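You operate a simulated robot arm through the tools that you are given. There is no shell and no other tool.

You run a simulated robot arm. Do the job below in one go: nothing can be reset, and whatever is moved stays where it is left.

TASK
Clean the iron on the brass wool, tin its tip and shut down.
Fine: feed solder once, melt it on the clean tip, fan running; stand the iron, then station and fan off.

Only the result counts: the job must be done as asked and must still hold three seconds after the hand-in. Knocking over, shifting, dropping, spilling or breaking anything else fails it.

THE ROBOT
A 7-joint arm with a two-finger parallel gripper, fixed in place. Base frame: the origin is at the foot of the arm, x ahead of it, y to its left, z up; the work surface is at about z = 0.78. Units: m, degrees, N and s.
Its first joint turns from -132.0 to 132.0 degrees. Payload 3.91 kg.
The tool frame sits at the grasp point between the pads (the TCP): z along the fingers, y along the line on which they close. The tips reach 0.03 m beyond it. The gripper opens to 0.11 m. The fingers are 0.02 m wide and 0.01 m thick; the gripper's body (0.048 by 0.112 m) begins 0.055 m behind the TCP.
Orientation is that of the tool frame in the base frame, as a unit quaternion [x, y, z, w]. With the fingers straight down and closing along the base's y, the tool's x points along the base's -x, its y along +y and its z along -z.

THE INTERFACE
- The arm moves only by the tool step_arm. Its argument "motion" is a list of rows, each a list of 7 numbers: the shift along the base's x, y, z in m, then the turn, a rotation vector about the base's x, y, z in degrees, then the finger opening in m, from 0 to 0.11. In form: [[tx, ty, tz, ax, ay, az, claw], ...]. A call has 1 to 20 rows; each row is the pose to reach, as a shift and turn from the pose commanded when the call began. Rows are played at 5 a second. More than 0.05 m and 8.6 degrees between two rows, or a gripper value outside its range, and nothing of the call is played. Where a pose cannot be reached the arm comes as near as it can. A force on the tool above 40 N (or 10 N above the force at the start of the call, whichever is more), or a blocked arm, ends the call early, and 0.2 s more pass. The fingers move at their own pace (about 0.108 m/s each) and stop on an object; they squeeze with about 43 N. The grip force told is the motor's: it shows also when the fingers shut on nothing. Time passes only in rows, and 0.2 s behind the last, so rows that repeat a pose let the fingers close. The reply holds the time, the measured pose of the TCP, the force on the tool along the base axes, the opening and the grip force, in the units named above and with some noise, with the torque about the TCP (base axes, N m) and any sound that the robot's microphone picked up.
- Cameras (640 x 400 px; columns grow to the right, rows downward): "scene" is fixed at [0.2108, -0.5068, 1.6148]; the picture's right is [0.82, -0.57, 0.00], its down [-0.23, -0.34, -0.91] and it looks along [0.52, 0.75, -0.41] (base axes); focal length 327 px, centre (320, 200). "wrist" rides on the gripper at [0.072, 0.017, -0.103] in the tool frame; the picture's right is [-0.23, 0.97, 0.00], its down [-0.76, -0.18, -0.62] and it looks along [-0.61, -0.14, 0.78] (tool axes); focal length 222 px, centre (320, 200). There is no depth. A picture from a camera that has moved, and an enlarged one, comes with that camera's place and axes in the base frame and with its lens. The place of the scene camera against the robot may be out by one fixed shift of up to 0.012 m in any direction.
- capture(camera): a new picture of that camera. The clock stands still meanwhile.
- inspect(camera, box): a new picture of the part [left, top, right, bottom] of that camera's present view, enlarged. The clock stands still meanwhile.
- hand_in(): hands the job in; it is judged then, once.

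Places have to be worked out from the pictures, the camera data and where the tool is seen. Open the gripper and draw the arm clear of the work before you hand the job in, unless the task says otherwise.

The tools are called after ">>>" as name(argument=value, ...) on one line, values as JSON. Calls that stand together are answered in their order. step_arm: Moves the arm, as the interface text tells. Its arguments: {"type":"object","properties":{"motion":{"type":"array","items":{"type":"array","items":{"type":"number"}}}},"required":["motion"]} The other tools are called the same way: capture (camera) takes a picture; inspect (camera, box) takes an enlarged picture of a part of a camera's view; hand_in () hands the job in.

At the start:

```text
time: 0.0
eef_pos: [0.4834, 0.5467, 1.2337]
orientation: [-0.001, 1.0, 0.0, -0.001]
contact_force: [0.9, 0.9, -0.8]
wrist_torque: [0.02, 0.01, 0.01]
width: 0.11
grasp_force: 0.2
```

scene: 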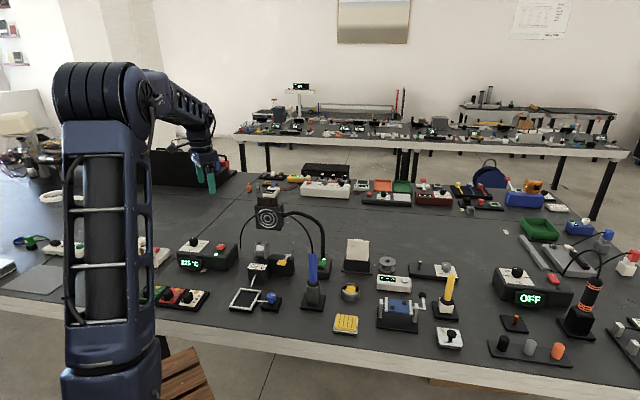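
wrist: 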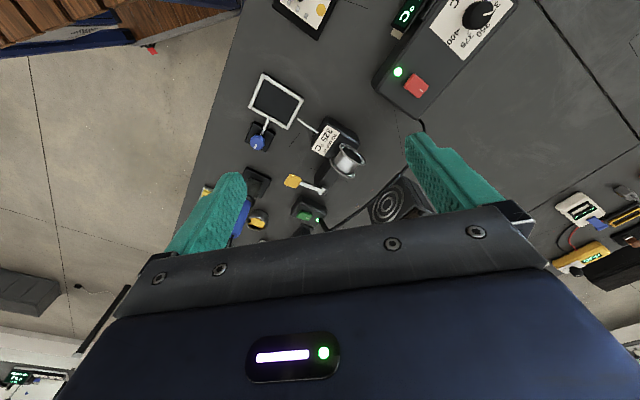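

I start by enlarging the scene to identify the soldering station, iron, brass wool, solder feeder and fan.

>>> inspect(camera="scene", box=[160, 180, 360, 320])

>>> inspect(camera="scene", box=[300, 220, 480, 350])

>>> inspect(camera="scene", box=[460, 210, 640, 370])

>>> inspect(camera="wrist", box=[180, 0, 540, 250])

```text
2.86 times, centred on (260, 250) of scene
camera zoom: at [0.2108, -0.5068, 1.6148], right [0.82, -0.57, 0.0], down [-0.23, -0.34, -0.91], along [0.52, 0.75, -0.41], focal length 934 px, centre (491, 57)
```

zoom: 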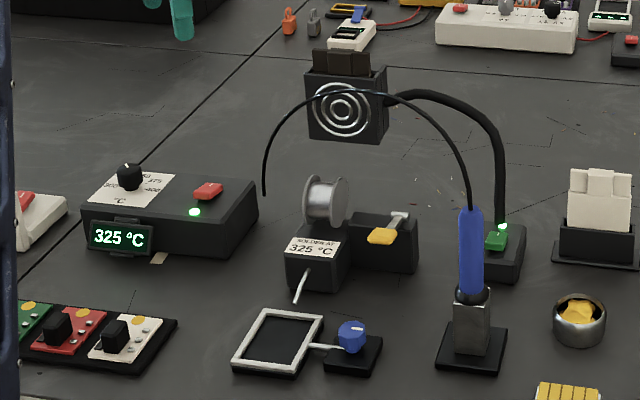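

```text
3.08 times, centred on (390, 285) of scene
camera zoom: at [0.2108, -0.5068, 1.6148], right [0.82, -0.57, 0.0], down [-0.23, -0.34, -0.91], along [0.52, 0.75, -0.41], focal length 1006 px, centre (105, -62)
```

zoom: 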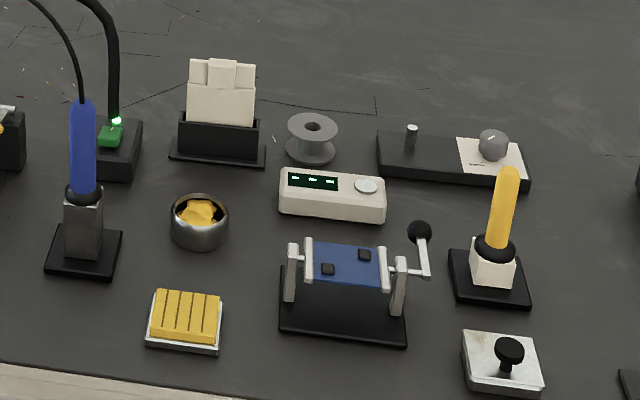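

```text
2.50 times, centred on (550, 290) of scene
camera zoom: at [0.2108, -0.5068, 1.6148], right [0.82, -0.57, 0.0], down [-0.23, -0.34, -0.91], along [0.52, 0.75, -0.41], focal length 817 px, centre (-255, -25)
```

zoom: 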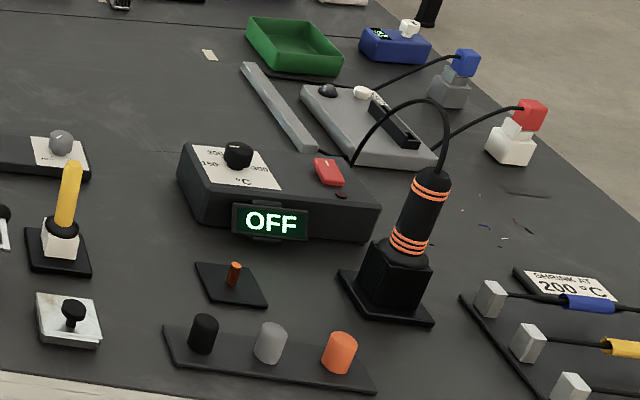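

```text
1.60 times, centred on (360, 125) of wrist
camera zoom: at [0.4114, 0.5639, 1.3376], right [0.23, 0.97, 0.0], down [0.76, -0.18, 0.62], along [0.61, -0.14, -0.78], focal length 355 px, centre (256, 320)
```

zoom: 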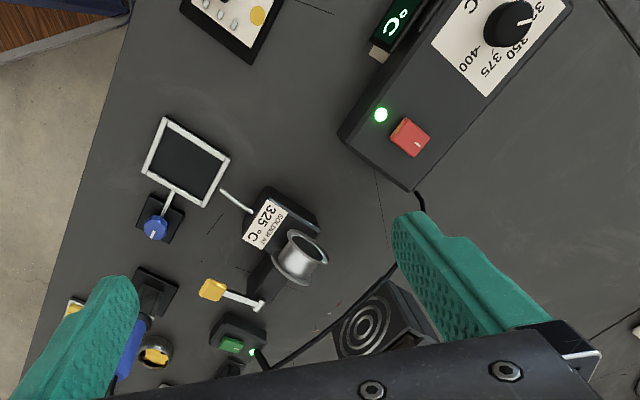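

The iron (blue) looks to stand at about (0.73, 0.28), the brass-wool pot near (0.86, 0.23), the feeder near (0.64, 0.53), with the station behind it. The display reads 325 °C, which matches the solder label. I move high above the table to get a wrist view of all this.

>>> step_arm(motion=[[0.013, -0.037, -0.007, 0, 0, 0, 0.11], [0.027, -0.075, -0.014, 0, 0, 0, 0.11], [0.04, -0.112, -0.02, 0, 0, 0, 0.11], [0.054, -0.15, -0.027, 0, 0, 0, 0.11], [0.067, -0.187, -0.034, 0, 0, 0, 0.11], [0.067, -0.187, -0.034, 0, 0, 0, 0.11]])

>>> capture(camera="wrist")

>>> inspect(camera="wrist", box=[240, 60, 400, 260])

>>> inspect(camera="scene", box=[170, 230, 250, 280])

```text
time: 1.4
eef_pos: [0.551, 0.3602, 1.1996]
orientation: [-0.002, 1.0, 0.0, 0.001]
contact_force: [-0.3, 0.3, 0.1]
wrist_torque: [0.0, 0.04, 0.03]
width: 0.1102
grasp_force: 0.0
```

```text
taken
camera wrist: at [0.4786, 0.3776, 1.3036], right [0.23, 0.97, 0.0], down [0.76, -0.18, 0.62], along [0.61, -0.14, -0.78], focal length 222 px, centre (320, 200)
```

wrist: 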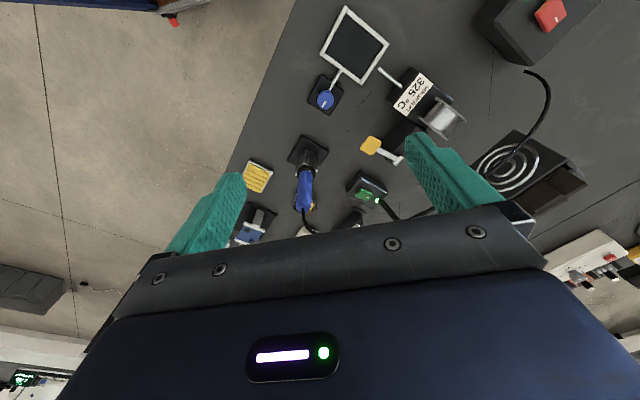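

```text
2.00 times, centred on (320, 160) of wrist
camera zoom: at [0.4786, 0.3776, 1.3036], right [0.23, 0.97, 0.0], down [0.76, -0.18, 0.62], along [0.61, -0.14, -0.78], focal length 444 px, centre (320, 280)
```

zoom: 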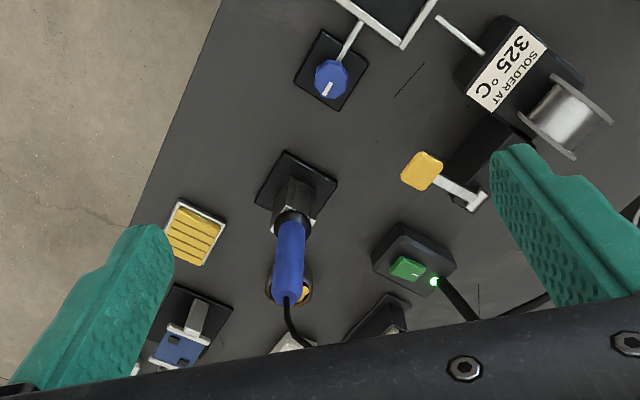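

```text
8.00 times, centred on (210, 255) of scene
camera zoom: at [0.2108, -0.5068, 1.6148], right [0.82, -0.57, 0.0], down [-0.23, -0.34, -0.91], along [0.52, 0.75, -0.41], focal length 2615 px, centre (1200, -240)
```

zoom: 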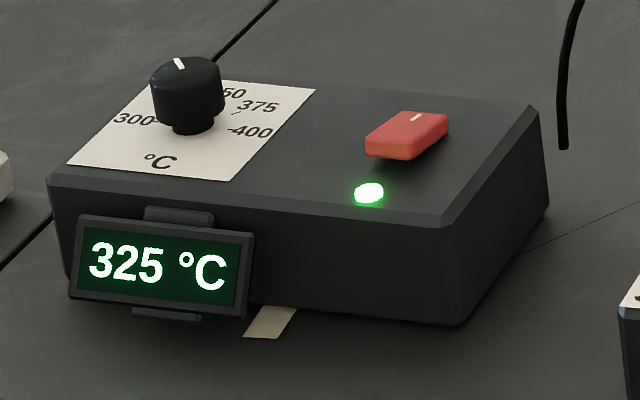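

The station is on at 325 °C and the fan LED is lit. The iron stands at about (0.738, 0.288) with its handle from z 0.88 to 0.99. I go lower beside the feeder to see its nozzle and lever up close.

>>> step_arm(motion=[[-0.005, 0.025, -0.04, 0, 0, 0, 0.11], [-0.01, 0.05, -0.08, 0, 0, 0, 0.11], [-0.01, 0.075, -0.12, 0, 0, 0, 0.11], [-0.01, 0.1, -0.16, 0, 0, 0, 0.11], [-0.01, 0.12, -0.2, 0, 0, 0, 0.11], [-0.01, 0.12, -0.2, 0, 0, 0, 0.11]])

>>> capture(camera="wrist")

>>> inspect(camera="wrist", box=[240, 50, 440, 200])

>>> capture(camera="scene")

```text
time: 2.8
eef_pos: [0.5416, 0.4822, 0.9997]
orientation: [0.0, 1.0, 0.0, 0.0]
contact_force: [0.1, 0.7, -0.1]
wrist_torque: [0.02, -0.03, -0.01]
width: 0.1102
grasp_force: 0.0
```

```text
taken
camera wrist: at [0.4702, 0.4984, 1.1026], right [0.23, 0.97, 0.0], down [0.76, -0.18, 0.62], along [0.61, -0.14, -0.78], focal length 222 px, centre (320, 200)
```

wrist: 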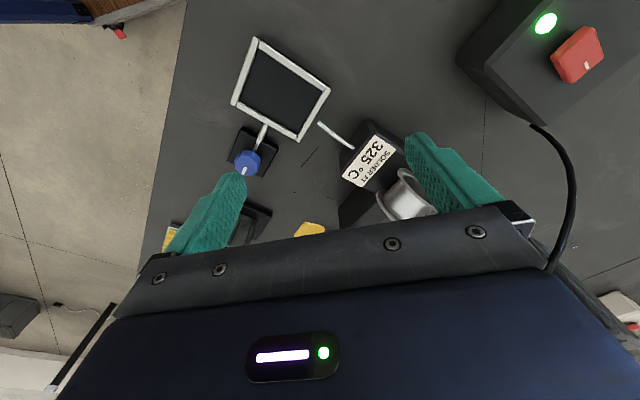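

```text
2.67 times, centred on (340, 125) of wrist
camera zoom: at [0.4702, 0.4984, 1.1026], right [0.23, 0.97, 0.0], down [0.76, -0.18, 0.62], along [0.61, -0.14, -0.78], focal length 592 px, centre (267, 400)
```

zoom: 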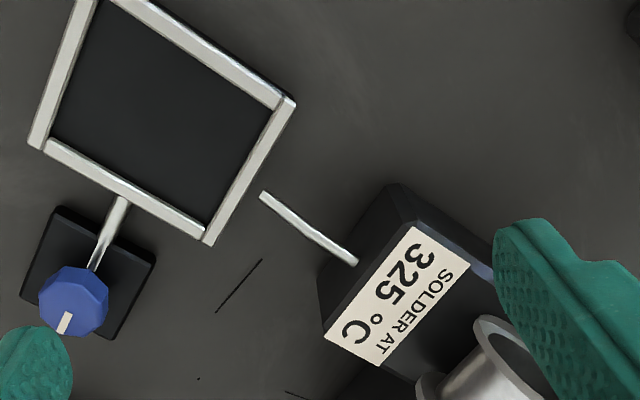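

```text
taken
```

scene: 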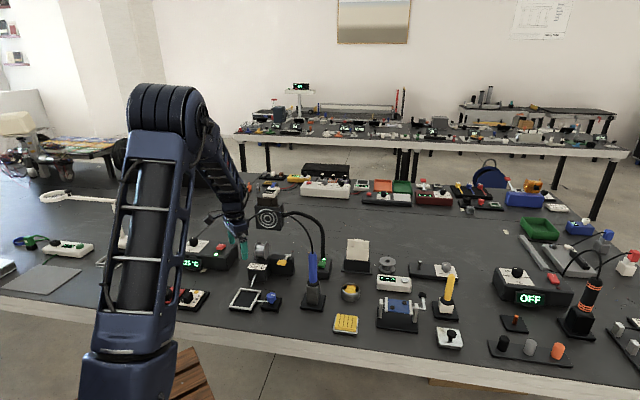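

The nozzle end sits at about (0.574, 0.474, 0.806). Now I move to look at the yellow feed lever from close by.

>>> step_arm(motion=[[0.025, -0.02, 0.0, 0, 0, 0, 0.11], [0.05, -0.04, 0.0, 0, 0, 0, 0.11], [0.07, -0.055, 0.0, 0, 0, 0, 0.11], [0.07, -0.055, 0.0, 0, 0, 0, 0.11]])

>>> capture(camera="wrist")

>>> inspect(camera="wrist", box=[270, 100, 450, 220])

>>> inspect(camera="scene", box=[235, 220, 315, 290])

```text
time: 3.8
eef_pos: [0.6116, 0.4247, 0.9996]
orientation: [0.0, 1.0, 0.001, 0.0]
contact_force: [-1.2, 0.7, 0.1]
wrist_torque: [0.03, -0.01, 0.01]
width: 0.1102
grasp_force: 0.0
```

```text
taken
camera wrist: at [0.54, 0.4414, 1.1033], right [0.23, 0.97, 0.0], down [0.76, -0.18, 0.62], along [0.61, -0.14, -0.78], focal length 222 px, centre (320, 200)
```

wrist: 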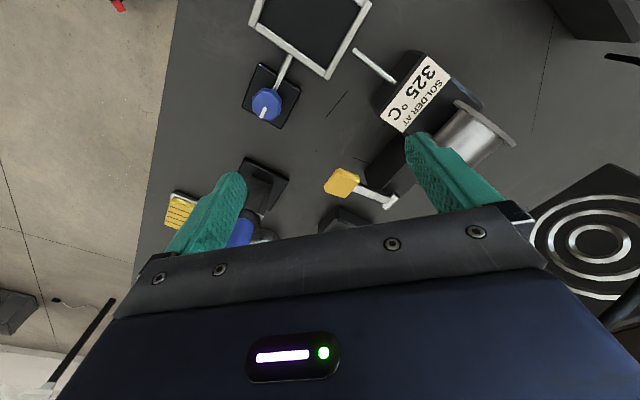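

```text
3.33 times, centred on (360, 160) of wrist
camera zoom: at [0.54, 0.4414, 1.1033], right [0.23, 0.97, 0.0], down [0.76, -0.18, 0.62], along [0.61, -0.14, -0.78], focal length 740 px, centre (187, 333)
```

zoom: 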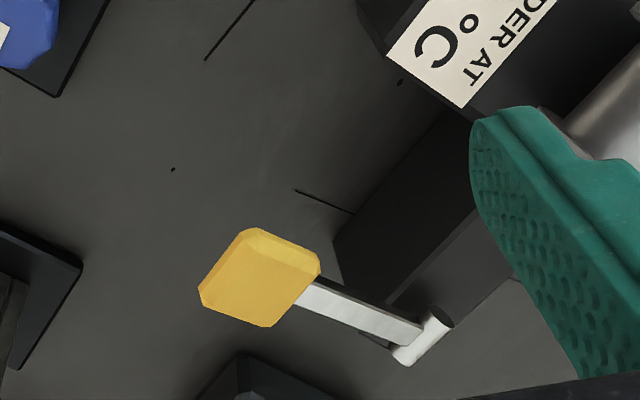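

```text
5.71 times, centred on (275, 255) of scene
camera zoom: at [0.2108, -0.5068, 1.6148], right [0.82, -0.57, 0.0], down [-0.23, -0.34, -0.91], along [0.52, 0.75, -0.41], focal length 1868 px, centre (577, -114)
```

zoom: 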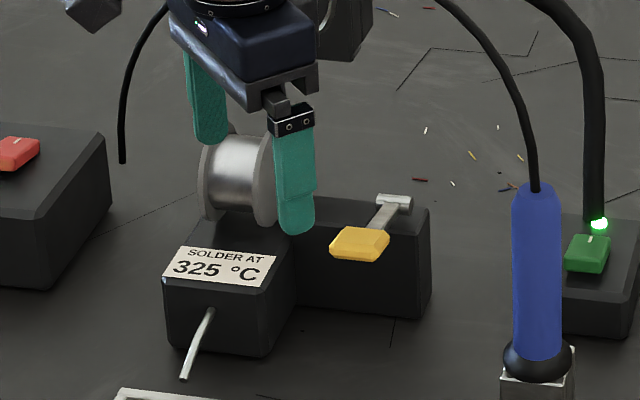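

The lever is hinged on the feeder's top and its paddle is at about (0.686, 0.434, 0.895). The iron's cord arches over it near z 1.07, so I tilt the tool by 45° (fingers pointing forward and down), close the fingers and stay under the cord.

>>> step_arm(motion=[[-0.01, 0.0, 0.0, 0, -7.5, 0, 0.11], [-0.01, 0.0, 0.0, 0, -15, 0, 0.08], [-0.005, 0.005, 0.0, 0, -22.5, 0, 0.05], [0.0, 0.01, 0.0, 0, -30, 0, 0.02], [0.005, 0.01, -0.01, 0, -37.5, 0, 0.0], [0.01, 0.01, -0.02, 0, -45, 0, 0.0], [0.01, 0.01, -0.02, 0, -45, 0, 0.0]])

>>> capture(camera="wrist")

>>> capture(camera="scene")

>>> inspect(camera="scene", box=[235, 200, 335, 290])

```text
time: 5.4
eef_pos: [0.62, 0.4357, 0.9811]
orientation: [0.0, 0.923, 0.0, 0.384]
contact_force: [-0.2, 0.2, 0.6]
wrist_torque: [0.0, 0.01, -0.01]
width: 0.0
grasp_force: 37.6
```

```text
taken
camera wrist: at [0.497, 0.452, 1.0026], right [0.16, 0.97, 0.16], down [0.1, -0.18, 0.98], along [0.98, -0.14, -0.12], focal length 222 px, centre (320, 200)
```

wrist: 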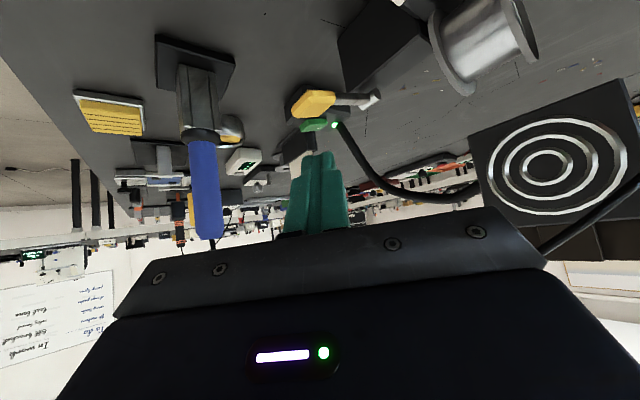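

```text
taken
```

scene: 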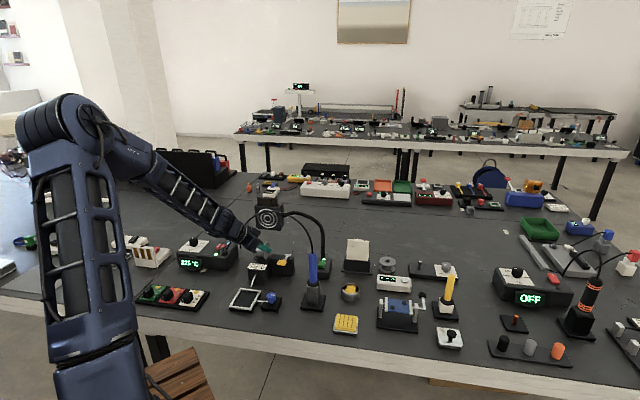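

```text
4.44 times, centred on (285, 245) of scene
camera zoom: at [0.2108, -0.5068, 1.6148], right [0.82, -0.57, 0.0], down [-0.23, -0.34, -0.91], along [0.52, 0.75, -0.41], focal length 1452 px, centre (476, 0)
```

zoom: 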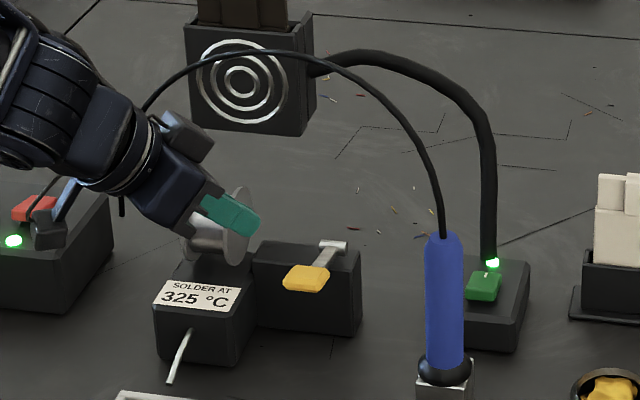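

The paddle triangulates again to about (0.686, 0.435, 0.892). I bring the closed fingertips just above it.

>>> step_arm(motion=[[0.02, -0.001, -0.01, 0, 0, 0, 0.0], [0.04, -0.001, -0.025, 0, 0, 0, 0.0], [0.052, -0.001, -0.04, 0, 0, 0, 0.0], [0.052, -0.001, -0.04, 0, 0, 0, 0.0]])

>>> inspect(camera="wrist", box=[220, 60, 440, 240])

>>> inspect(camera="scene", box=[235, 200, 335, 290])

```text
time: 6.4
eef_pos: [0.6727, 0.4344, 0.9387]
orientation: [-0.001, 0.924, 0.0, 0.382]
contact_force: [0.1, -0.4, -0.1]
wrist_torque: [0.02, 0.02, 0.02]
width: 0.0003
grasp_force: 37.8
```

```text
2.22 times, centred on (330, 150) of wrist
camera zoom: at [0.5486, 0.4512, 0.9611], right [0.16, 0.97, 0.16], down [0.1, -0.18, 0.98], along [0.98, -0.14, -0.12], focal length 494 px, centre (298, 311)
```

zoom: 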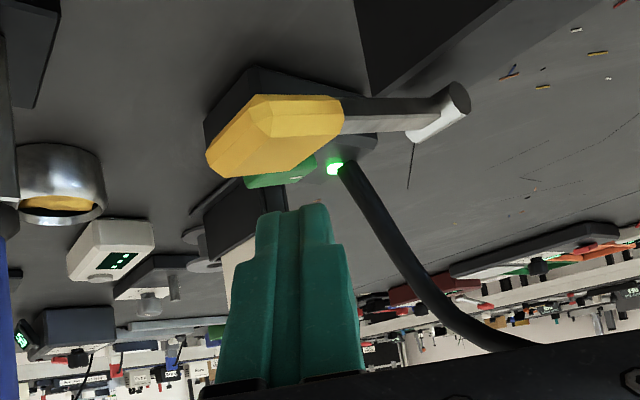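

```text
4.44 times, centred on (285, 245) of scene
camera zoom: at [0.2108, -0.5068, 1.6148], right [0.82, -0.57, 0.0], down [-0.23, -0.34, -0.91], along [0.52, 0.75, -0.41], focal length 1452 px, centre (476, 0)
```

zoom: 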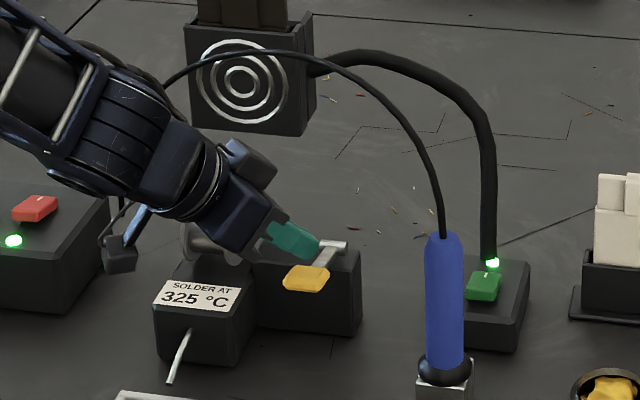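

The fingertips hover right above the paddle. I press down in small steps and watch the force and any sound.

>>> step_arm(motion=[[0, -0.003, -0.008, 0, 0, 0, 0.0], [0, -0.003, -0.016, 0, 0, 0, 0.0], [0, -0.003, -0.022, 0, 0, 0, 0.0], [0, -0.003, -0.028, 0, 0, 0, 0.0], [0, -0.003, -0.028, 0, 0, 0, 0.0]])

>>> inspect(camera="scene", box=[235, 220, 315, 290])

>>> inspect(camera="wrist", box=[220, 60, 440, 240])

```text
time: 7.6
eef_pos: [0.6728, 0.4305, 0.9125]
orientation: [-0.001, 0.924, 0.0, 0.382]
contact_force: [0.9, -0.2, 0.8]
wrist_torque: [-0.04, -0.01, 0.04]
width: 0.0001
grasp_force: 37.6
```

```text
5.71 times, centred on (275, 255) of scene
camera zoom: at [0.2108, -0.5068, 1.6148], right [0.82, -0.57, 0.0], down [-0.23, -0.34, -0.91], along [0.52, 0.75, -0.41], focal length 1868 px, centre (577, -114)
```

zoom: 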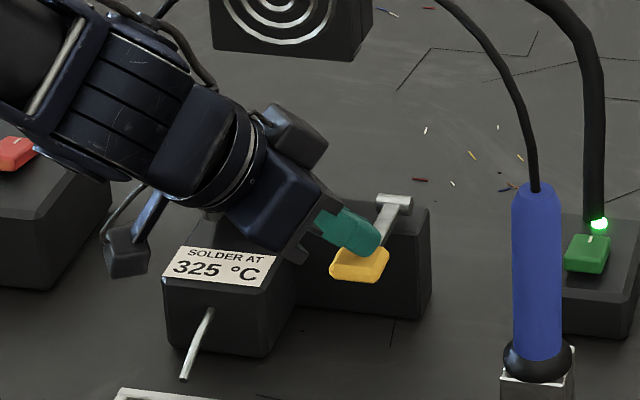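

```text
2.22 times, centred on (330, 150) of wrist
camera zoom: at [0.5493, 0.4478, 0.9337], right [0.16, 0.97, 0.16], down [0.1, -0.18, 0.98], along [0.98, -0.14, -0.12], focal length 494 px, centre (298, 311)
```

zoom: 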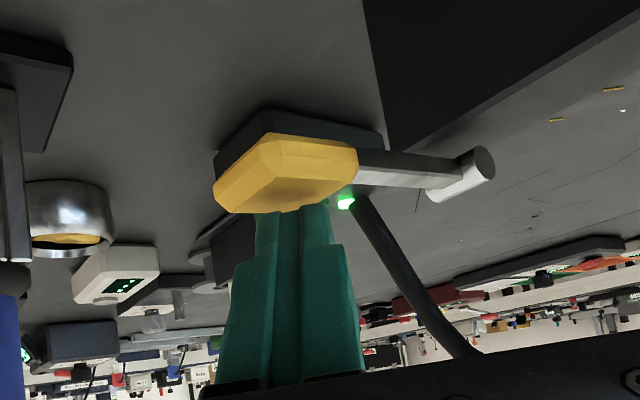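

No contact force yet, and the tips sit on or just above the paddle. I keep going down.

>>> step_arm(motion=[[-0.004, 0, -0.004, 0, 0, 0, 0.0], [-0.004, 0, -0.008, 0, 0, 0, 0.0], [-0.004, 0, -0.012, 0, 0, 0, 0.0], [-0.004, 0, -0.012, 0, 0, 0, 0.0]])

>>> inspect(camera="scene", box=[235, 220, 315, 290])

>>> inspect(camera="wrist", box=[220, 60, 440, 240])

```text
time: 8.6
eef_pos: [0.669, 0.4317, 0.8992]
orientation: [0.0, 0.924, 0.0, 0.383]
contact_force: [0.0, -1.2, 0.6]
wrist_torque: [-0.01, -0.02, 0.01]
width: 0.0
grasp_force: 37.8
```

```text
5.71 times, centred on (275, 255) of scene
camera zoom: at [0.2108, -0.5068, 1.6148], right [0.82, -0.57, 0.0], down [-0.23, -0.34, -0.91], along [0.52, 0.75, -0.41], focal length 1868 px, centre (577, -114)
```

zoom: 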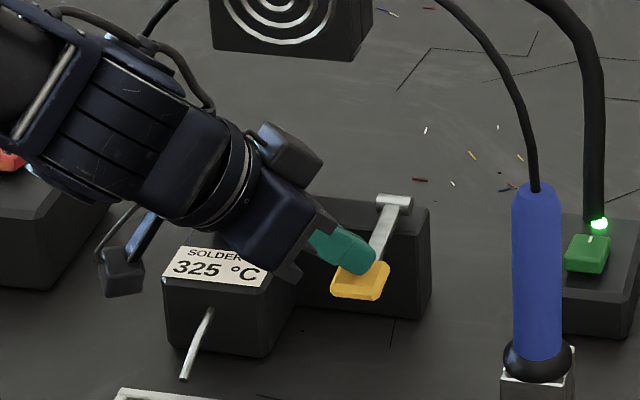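

```text
2.22 times, centred on (330, 150) of wrist
camera zoom: at [0.5446, 0.4479, 0.9214], right [0.16, 0.97, 0.16], down [0.1, -0.18, 0.98], along [0.98, -0.14, -0.12], focal length 494 px, centre (298, 311)
```

zoom: 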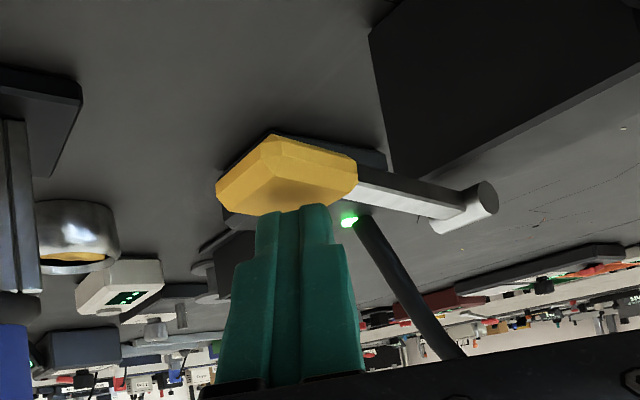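

The lever is going down with almost no force, and no click yet. I keep pressing.

>>> step_arm(motion=[[0, 0, -0.004, 0, 0, 0, 0.0], [0, 0, -0.008, 0, 0, 0, 0.0], [0, 0, -0.012, 0, 0, 0, 0.0], [0, 0, -0.012, 0, 0, 0, 0.0]])

>>> inspect(camera="scene", box=[235, 220, 315, 290])

```text
time: 9.6
eef_pos: [0.6689, 0.4323, 0.888]
orientation: [-0.001, 0.924, 0.0, 0.382]
contact_force: [-1.2, 2.0, 11.6]
wrist_torque: [0.15, -0.15, 0.03]
width: 0.0
grasp_force: 37.6
```

```text
5.71 times, centred on (275, 255) of scene
camera zoom: at [0.2108, -0.5068, 1.6148], right [0.82, -0.57, 0.0], down [-0.23, -0.34, -0.91], along [0.52, 0.75, -0.41], focal length 1868 px, centre (577, -114)
```

zoom: 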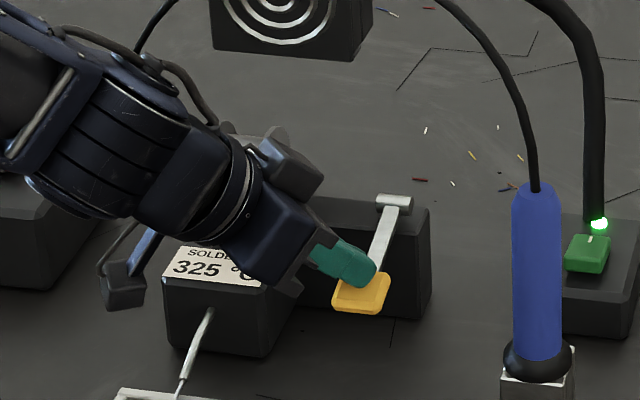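

The lever hit its stop (11.6 N) and a thin wire came out of the nozzle: solder is fed. I release and lift away.

>>> step_arm(motion=[[-0.002, 0, 0.02, 0, 0, 0, 0.0], [-0.006, 0, 0.04, 0, 0, 0, 0.0], [-0.02, 0, 0.06, 0, 0, 0, 0.0], [-0.04, -0.02, 0.08, 0, 0, 0, 0.0], [-0.06, -0.05, 0.1, 0, 0, 0, 0.0], [-0.06, -0.05, 0.1, 0, 0, 0, 0.0]])

>>> inspect(camera="scene", box=[235, 220, 315, 290])

>>> capture(camera="wrist")

```text
time: 11.0
eef_pos: [0.6072, 0.3796, 0.9896]
orientation: [-0.001, 0.924, 0.0, 0.383]
contact_force: [-0.2, -0.1, 0.7]
wrist_torque: [-0.01, -0.01, 0.0]
width: 0.0001
grasp_force: 37.6
```

```text
5.71 times, centred on (275, 255) of scene
camera zoom: at [0.2108, -0.5068, 1.6148], right [0.82, -0.57, 0.0], down [-0.23, -0.34, -0.91], along [0.52, 0.75, -0.41], focal length 1868 px, centre (577, -114)
```

zoom: 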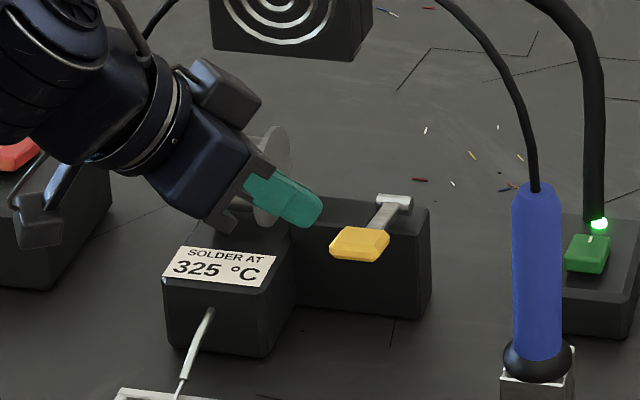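

```text
taken
camera wrist: at [0.4841, 0.3966, 1.011], right [0.16, 0.97, 0.16], down [0.1, -0.18, 0.98], along [0.98, -0.14, -0.12], focal length 222 px, centre (320, 200)
```

wrist: 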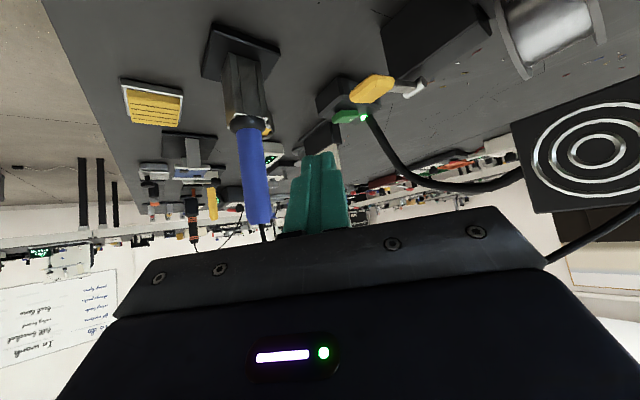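

The lever sprang back and the wire still sticks out. Before taking the iron, I measure the wire end with the wrist camera from close by.

>>> step_arm(motion=[[-0.02, 0.01, 0.01, 0, 7.5, 0, 0.0], [-0.04, 0.02, 0.01, 0, 15, 0, 0.0], [-0.06, 0.035, 0.01, 0, 22.5, 0, 0.02], [-0.075, 0.05, 0.0, 0, 30, 0, 0.05], [-0.085, 0.065, -0.02, 0, 37.5, 0, 0.08], [-0.087, 0.07, -0.04, 0, 45, 0, 0.11], [-0.087, 0.07, -0.05, 0, 45, 0, 0.11], [-0.087, 0.07, -0.05, 0, 45, 0, 0.11]])

>>> inspect(camera="wrist", box=[240, 80, 440, 220])

>>> inspect(camera="scene", box=[235, 260, 285, 300])

```text
time: 12.8
eef_pos: [0.5209, 0.4508, 0.9383]
orientation: [-0.001, 1.0, 0.0, 0.0]
contact_force: [-1.2, -0.7, -0.1]
wrist_torque: [-0.01, 0.0, -0.01]
width: 0.1102
grasp_force: 0.0
```

```text
2.86 times, centred on (340, 150) of wrist
camera zoom: at [0.4499, 0.4673, 1.0417], right [0.23, 0.97, 0.0], down [0.76, -0.18, 0.62], along [0.61, -0.14, -0.78], focal length 635 px, centre (263, 343)
```

zoom: 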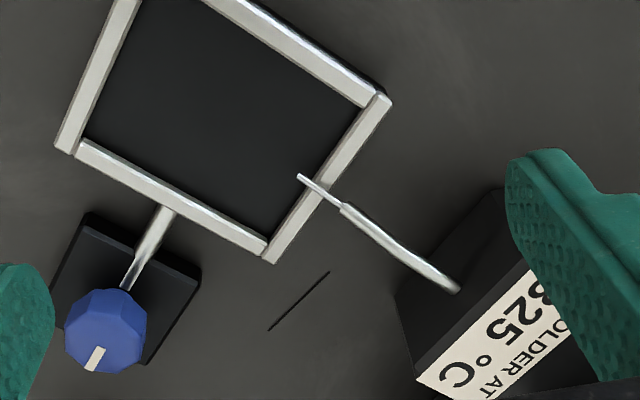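

```text
10.00 times, centred on (260, 280) of scene
camera zoom: at [0.2108, -0.5068, 1.6148], right [0.82, -0.57, 0.0], down [-0.23, -0.34, -0.91], along [0.52, 0.75, -0.41], focal length 3268 px, centre (920, -600)
```

zoom: 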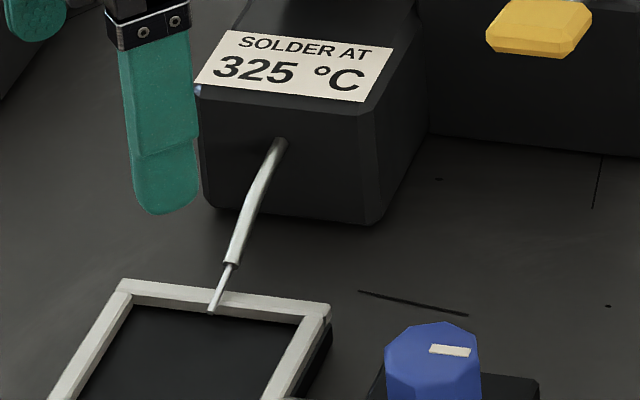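

The solder wire now ends at about (0.558, 0.458, 0.80). Now I turn to the iron: tilt 45° again and line up in front of the blue handle with the gripper open.

>>> step_arm(motion=[[0.0, -0.04, 0.02, 0, 0, 0, 0.11], [0.0, -0.08, 0.04, 0, -7.5, 0, 0.11], [0.01, -0.12, 0.05, 0, -15, 0, 0.11], [0.03, -0.15, 0.05, 0, -22.5, 0, 0.11], [0.055, -0.165, 0.05, 0, -30, 0, 0.11], [0.08, -0.167, 0.04, 0, -37.5, 0, 0.11], [0.11, -0.167, 0.03, 0, -45, 0, 0.11], [0.125, -0.167, 0.025, 0, -45, 0, 0.11], [0.125, -0.167, 0.025, 0, -45, 0, 0.11]])

>>> capture(camera="wrist")

>>> inspect(camera="wrist", box=[220, 60, 420, 260])

>>> inspect(camera="scene", box=[255, 220, 375, 320])

```text
time: 14.8
eef_pos: [0.6453, 0.284, 0.9628]
orientation: [0.0, 0.924, 0.0, 0.383]
contact_force: [0.6, 0.2, 0.7]
wrist_torque: [-0.01, 0.0, 0.02]
width: 0.1097
grasp_force: 0.1
```

```text
taken
camera wrist: at [0.5227, 0.3011, 0.9843], right [0.16, 0.97, 0.16], down [0.1, -0.18, 0.98], along [0.98, -0.14, -0.12], focal length 222 px, centre (320, 200)
```

wrist: 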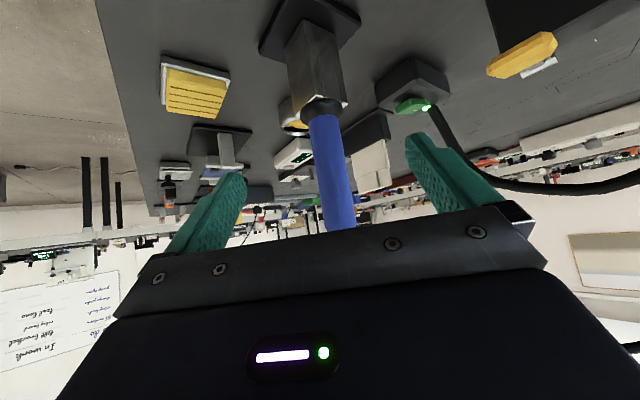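

```text
2.00 times, centred on (320, 160) of wrist
camera zoom: at [0.5227, 0.3011, 0.9843], right [0.16, 0.97, 0.16], down [0.1, -0.18, 0.98], along [0.98, -0.14, -0.12], focal length 444 px, centre (320, 280)
```

zoom: 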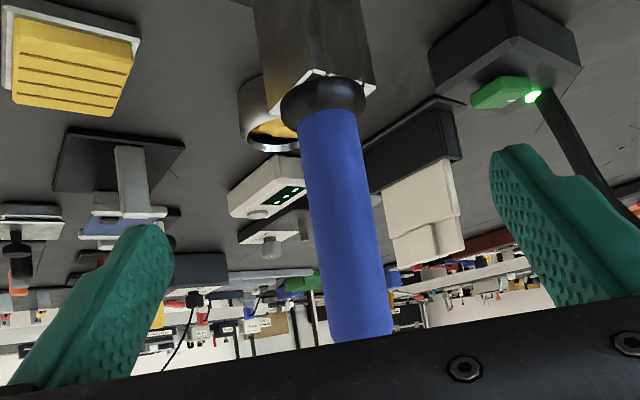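

```text
4.00 times, centred on (315, 270) of scene
camera zoom: at [0.2108, -0.5068, 1.6148], right [0.82, -0.57, 0.0], down [-0.23, -0.34, -0.91], along [0.52, 0.75, -0.41], focal length 1307 px, centre (340, -80)
```

zoom: 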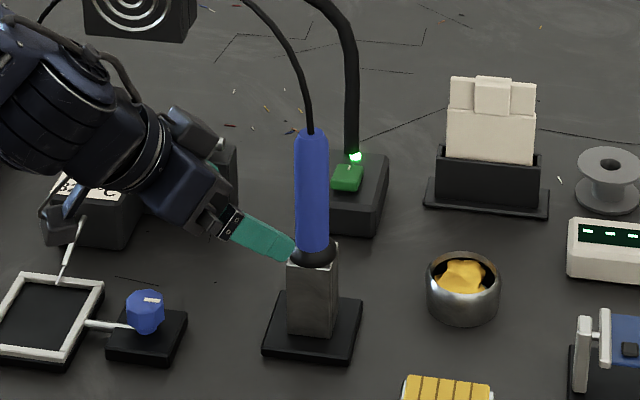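

The handle axis is at about (0.736, 0.287). I slide the open fingers around it at z ≈ 0.938.

>>> step_arm(motion=[[0.025, 0.003, -0.01, 0, 0, 0, 0.11], [0.05, 0.003, -0.02, 0, 0, 0, 0.11], [0.07, 0.003, -0.025, 0, 0, 0, 0.11], [0.088, 0.003, -0.025, 0, 0, 0, 0.11], [0.088, 0.003, -0.025, 0, 0, 0, 0.11]])

>>> capture(camera="wrist")

>>> inspect(camera="scene", box=[255, 220, 375, 320])

```text
time: 16.0
eef_pos: [0.735, 0.2869, 0.9378]
orientation: [-0.001, 0.924, 0.0, 0.383]
contact_force: [0.7, 0.4, 0.6]
wrist_torque: [0.0, 0.0, 0.01]
width: 0.1099
grasp_force: 0.1
```

```text
taken
camera wrist: at [0.611, 0.3044, 0.9597], right [0.16, 0.97, 0.16], down [0.1, -0.18, 0.98], along [0.98, -0.14, -0.12], focal length 222 px, centre (320, 200)
```

wrist: 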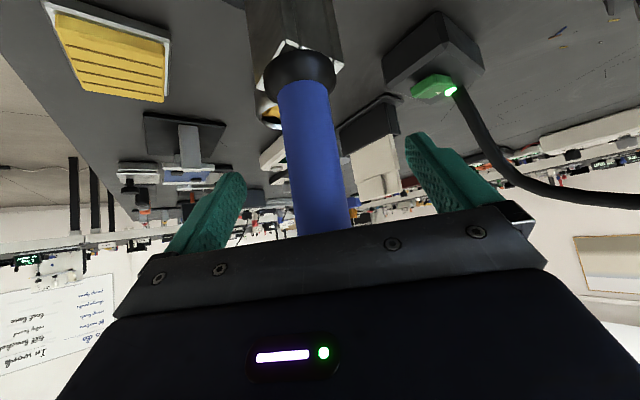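

```text
4.00 times, centred on (315, 270) of scene
camera zoom: at [0.2108, -0.5068, 1.6148], right [0.82, -0.57, 0.0], down [-0.23, -0.34, -0.91], along [0.52, 0.75, -0.41], focal length 1307 px, centre (340, -80)
```

zoom: 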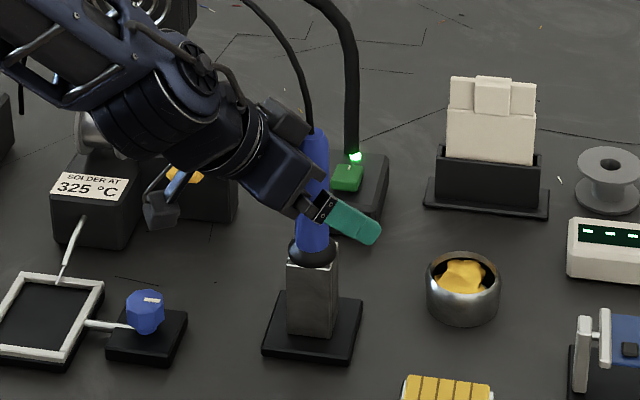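

The handle is centred at the TCP in the wrist view, with no contact force. I close the fingers on it.

>>> step_arm(motion=[[0, 0, 0, 0, 0, 0, 0.08], [0, 0, 0, 0, 0, 0, 0.05], [0, 0, 0, 0, 0, 0, 0.03], [0, 0, 0, 0, 0, 0, 0.0], [0, 0, 0, 0, 0, 0, 0.0], [0, 0, 0, 0, 0, 0, 0.0], [0, 0, 0, 0, 0, 0, 0.0]])

>>> capture(camera="wrist")

```text
time: 17.6
eef_pos: [0.7353, 0.2871, 0.9382]
orientation: [0.0, 0.924, 0.0, 0.382]
contact_force: [-0.4, -1.2, -0.1]
wrist_torque: [-0.04, -0.01, 0.0]
width: 0.0288
grasp_force: 42.6
```

```text
taken
camera wrist: at [0.6109, 0.3042, 0.9597], right [0.16, 0.97, 0.16], down [0.1, -0.18, 0.98], along [0.98, -0.14, -0.12], focal length 222 px, centre (320, 200)
```

wrist: 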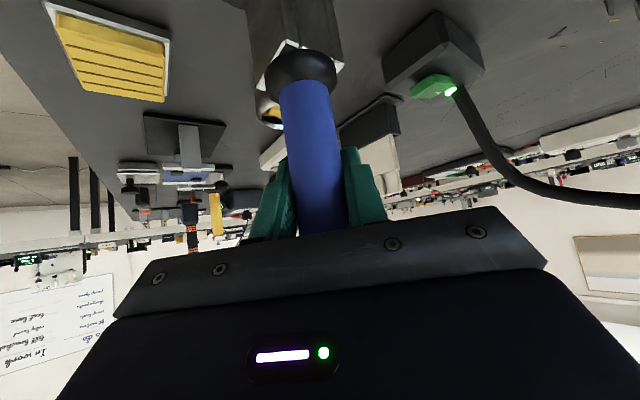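

The handle is gripped (width 0.029). I lift straight up out of the stand.

>>> step_arm(motion=[[0, 0, 0.015, 0, 0, 0, 0.0], [0, 0, 0.03, 0, 0, 0, 0.0], [0, 0, 0.045, 0, 0, 0, 0.0], [0, 0, 0.06, 0, 0, 0, 0.0], [0, 0, 0.08, 0, 0, 0, 0.0], [0, 0, 0.1, 0, 0, 0, 0.0], [0, 0, 0.12, 0, 0, 0, 0.0], [0, 0, 0.12, 0, 0, 0, 0.0]])

>>> capture(camera="wrist")

>>> inspect(camera="scene", box=[255, 190, 375, 320])

```text
time: 19.4
eef_pos: [0.735, 0.2857, 1.0573]
orientation: [-0.001, 0.924, 0.001, 0.383]
contact_force: [0.5, -0.7, -2.2]
wrist_torque: [-0.01, 0.02, -0.01]
width: 0.0282
grasp_force: 43.2
```

```text
taken
camera wrist: at [0.6113, 0.3027, 1.0795], right [0.16, 0.97, 0.16], down [0.1, -0.18, 0.98], along [0.98, -0.14, -0.12], focal length 222 px, centre (320, 200)
```

wrist: 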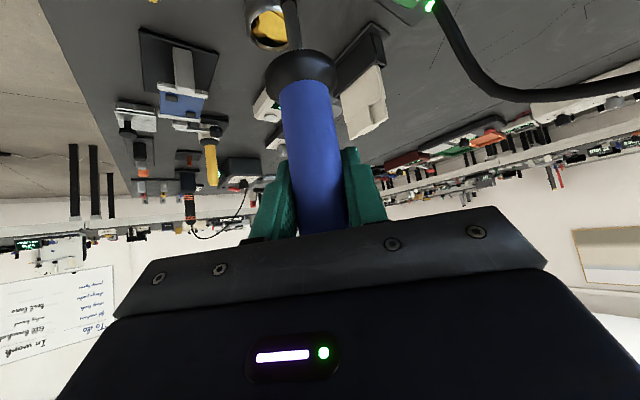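

```text
3.08 times, centred on (315, 255) of scene
camera zoom: at [0.2108, -0.5068, 1.6148], right [0.82, -0.57, 0.0], down [-0.23, -0.34, -0.91], along [0.52, 0.75, -0.41], focal length 1006 px, centre (335, 31)
```

zoom: 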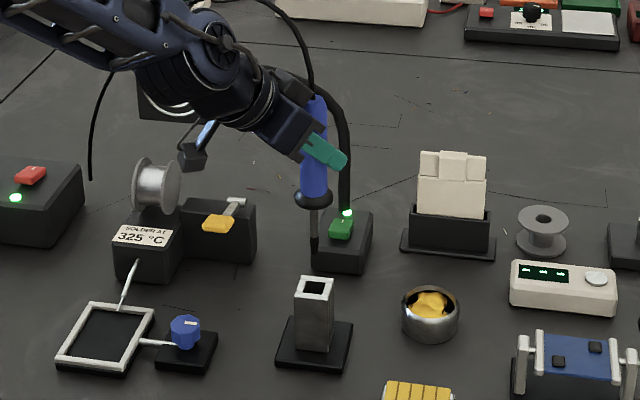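

The iron is out of the stand. I enlarge its tip to get its length and state.

>>> inspect(camera="scene", box=[290, 235, 340, 285])

>>> inspect(camera="scene", box=[325, 265, 375, 315])

>>> inspect(camera="wrist", box=[240, 0, 400, 100])

```text
8.00 times, centred on (315, 260) of scene
camera zoom: at [0.2108, -0.5068, 1.6148], right [0.82, -0.57, 0.0], down [-0.23, -0.34, -0.91], along [0.52, 0.75, -0.41], focal length 2615 px, centre (360, -280)
```

zoom: 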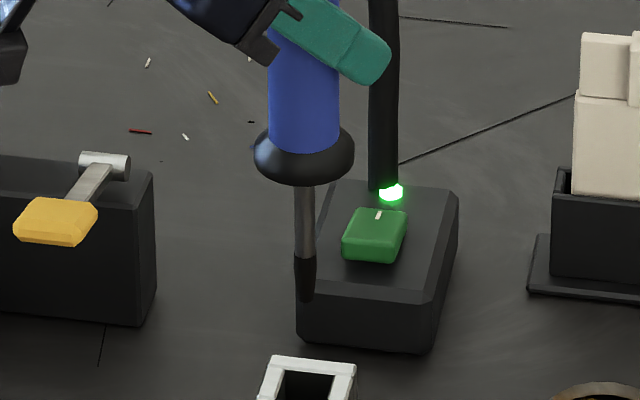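

```text
8.00 times, centred on (350, 290) of scene
camera zoom: at [0.2108, -0.5068, 1.6148], right [0.82, -0.57, 0.0], down [-0.23, -0.34, -0.91], along [0.52, 0.75, -0.41], focal length 2615 px, centre (80, -520)
```

zoom: 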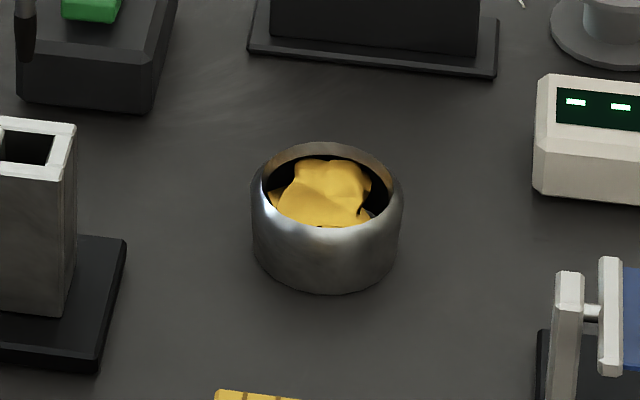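

```text
4.00 times, centred on (320, 50) of wrist
camera zoom: at [0.6113, 0.3027, 1.0795], right [0.16, 0.97, 0.16], down [0.1, -0.18, 0.98], along [0.98, -0.14, -0.12], focal length 888 px, centre (320, 800)
```

zoom: 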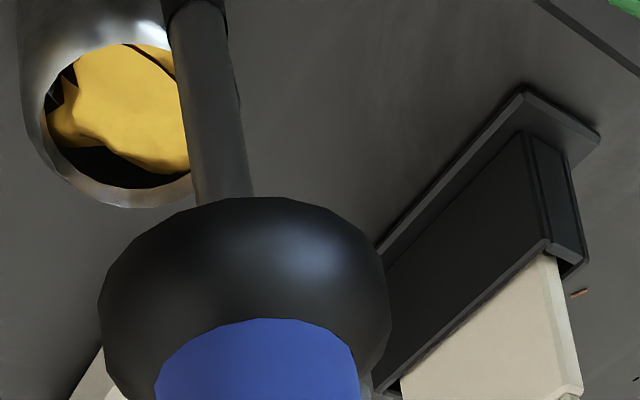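

The tip is about 0.142 m below the TCP and looks dark (dirty). The wool pot's rim centre is near (0.864, 0.235, 0.82), so I carry the iron above it and check the alignment.

>>> step_arm(motion=[[0.03, -0.012, 0.0, 0, 0, 0, 0.0], [0.06, -0.024, 0.0, 0, 0, 0, 0.0], [0.09, -0.036, -0.01, 0, 0, 0, 0.0], [0.115, -0.045, -0.025, 0, 0, 0, 0.0], [0.129, -0.05, -0.04, 0, 0, 0, 0.0], [0.129, -0.05, -0.04, 0, 0, 0, 0.0]])

>>> capture(camera="wrist")

>>> inspect(camera="scene", box=[310, 235, 390, 315])

>>> inspect(camera="wrist", box=[240, 0, 400, 100])

```text
time: 20.8
eef_pos: [0.863, 0.234, 1.0182]
orientation: [0.0, 0.924, 0.0, 0.383]
contact_force: [0.0, -0.4, -2.6]
wrist_torque: [-0.01, 0.01, 0.01]
width: 0.0286
grasp_force: 42.8
```

```text
taken
camera wrist: at [0.7383, 0.2525, 1.0407], right [0.16, 0.97, 0.16], down [0.1, -0.18, 0.98], along [0.98, -0.14, -0.12], focal length 222 px, centre (320, 200)
```

wrist: 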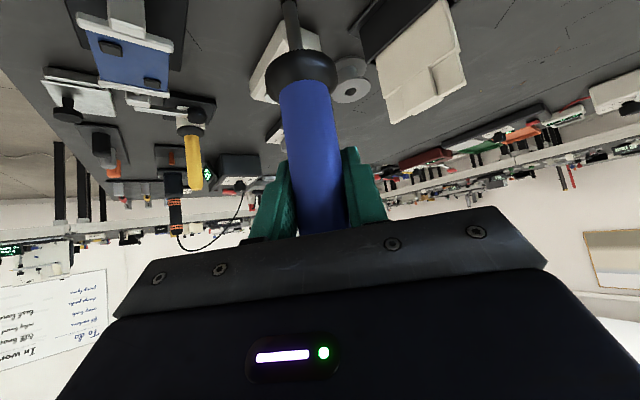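

```text
5.00 times, centred on (350, 275) of scene
camera zoom: at [0.2108, -0.5068, 1.6148], right [0.82, -0.57, 0.0], down [-0.23, -0.34, -0.91], along [0.52, 0.75, -0.41], focal length 1634 px, centre (170, -175)
```

zoom: 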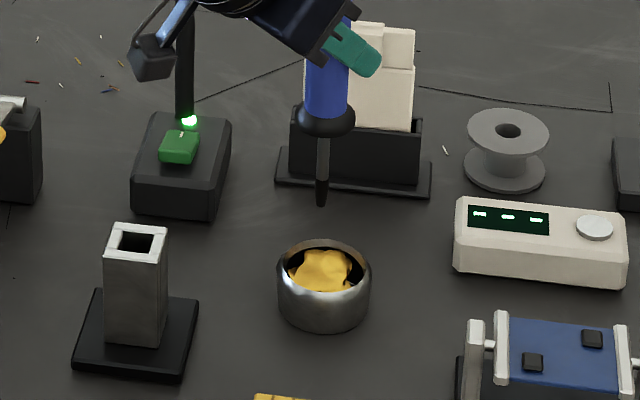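

```text
4.00 times, centred on (320, 50) of wrist
camera zoom: at [0.7383, 0.2525, 1.0407], right [0.16, 0.97, 0.16], down [0.1, -0.18, 0.98], along [0.98, -0.14, -0.12], focal length 888 px, centre (320, 800)
```

zoom: 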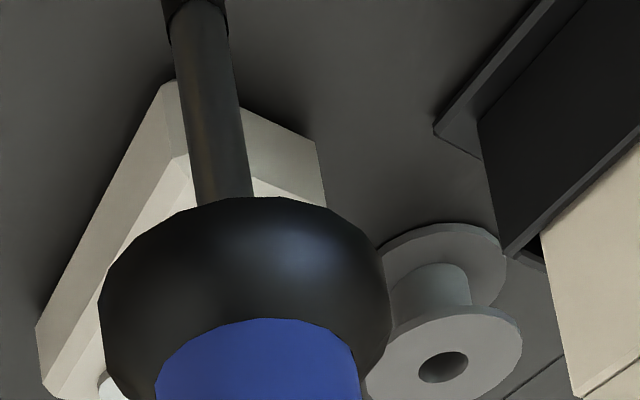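

The tip looks a few millimetres short of the pot's centre. I shift about (0.008, 0.003), lower to just above the rim and check again.

>>> step_arm(motion=[[0.008, 0.003, -0.012, 0, 0, 0, 0.0], [0.008, 0.003, -0.024, 0, 0, 0, 0.0], [0.008, 0.003, -0.036, 0, 0, 0, 0.0], [0.008, 0.003, -0.042, 0, 0, 0, 0.0], [0.008, 0.003, -0.042, 0, 0, 0, 0.0]])

>>> inspect(camera="scene", box=[325, 255, 375, 305])

>>> capture(camera="wrist")

```text
time: 22.0
eef_pos: [0.8709, 0.2402, 0.9772]
orientation: [0.001, 0.924, 0.0, 0.383]
contact_force: [0.1, -0.4, -1.7]
wrist_torque: [0.0, -0.02, -0.01]
width: 0.0285
grasp_force: 43.3
```

```text
8.00 times, centred on (350, 280) of scene
camera zoom: at [0.2108, -0.5068, 1.6148], right [0.82, -0.57, 0.0], down [-0.23, -0.34, -0.91], along [0.52, 0.75, -0.41], focal length 2615 px, centre (80, -440)
```

zoom: 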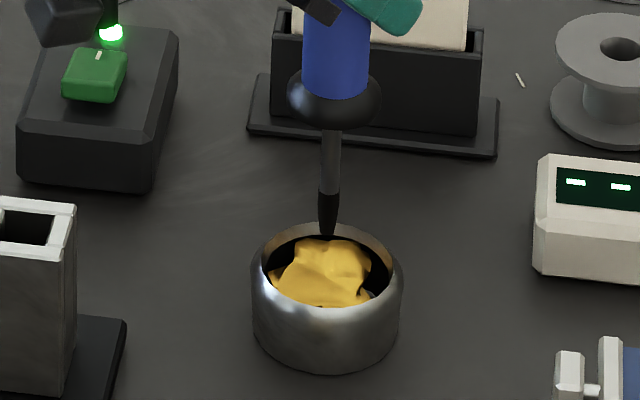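

```text
taken
camera wrist: at [0.7472, 0.2567, 0.9979], right [0.16, 0.97, 0.16], down [0.1, -0.18, 0.98], along [0.98, -0.14, -0.12], focal length 222 px, centre (320, 200)
```

wrist: 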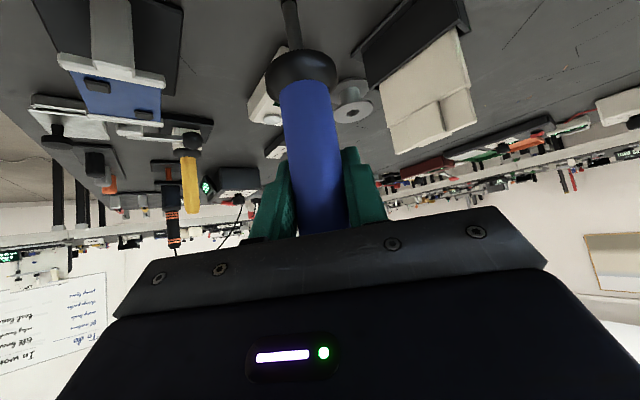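

The tip is now right over the middle of the wool. I lower it into the wool and make a few short wiping strokes.

>>> step_arm(motion=[[0, -0.001, -0.008, 0, 0, 0, 0.0], [0, -0.001, -0.016, 0, 0, 0, 0.0], [0, -0.001, -0.022, 0, 0, 0, 0.0], [0, -0.001, -0.028, 0, 0, 0, 0.0], [0, -0.001, -0.028, 0, 0, 0, 0.0]])

>>> inspect(camera="scene", box=[325, 255, 375, 305])

```text
time: 23.2
eef_pos: [0.8707, 0.2397, 0.9489]
orientation: [0.0, 0.923, 0.001, 0.384]
contact_force: [-5.8, -0.4, 15.4]
wrist_torque: [-0.11, 0.83, 0.0]
width: 0.0285
grasp_force: 43.2
```

```text
8.00 times, centred on (350, 280) of scene
camera zoom: at [0.2108, -0.5068, 1.6148], right [0.82, -0.57, 0.0], down [-0.23, -0.34, -0.91], along [0.52, 0.75, -0.41], focal length 2615 px, centre (80, -440)
```

zoom: 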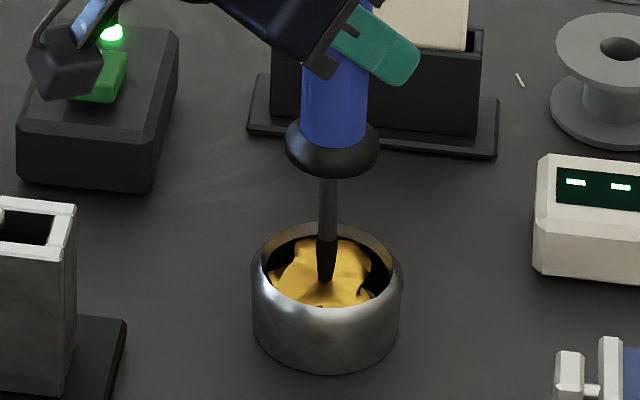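

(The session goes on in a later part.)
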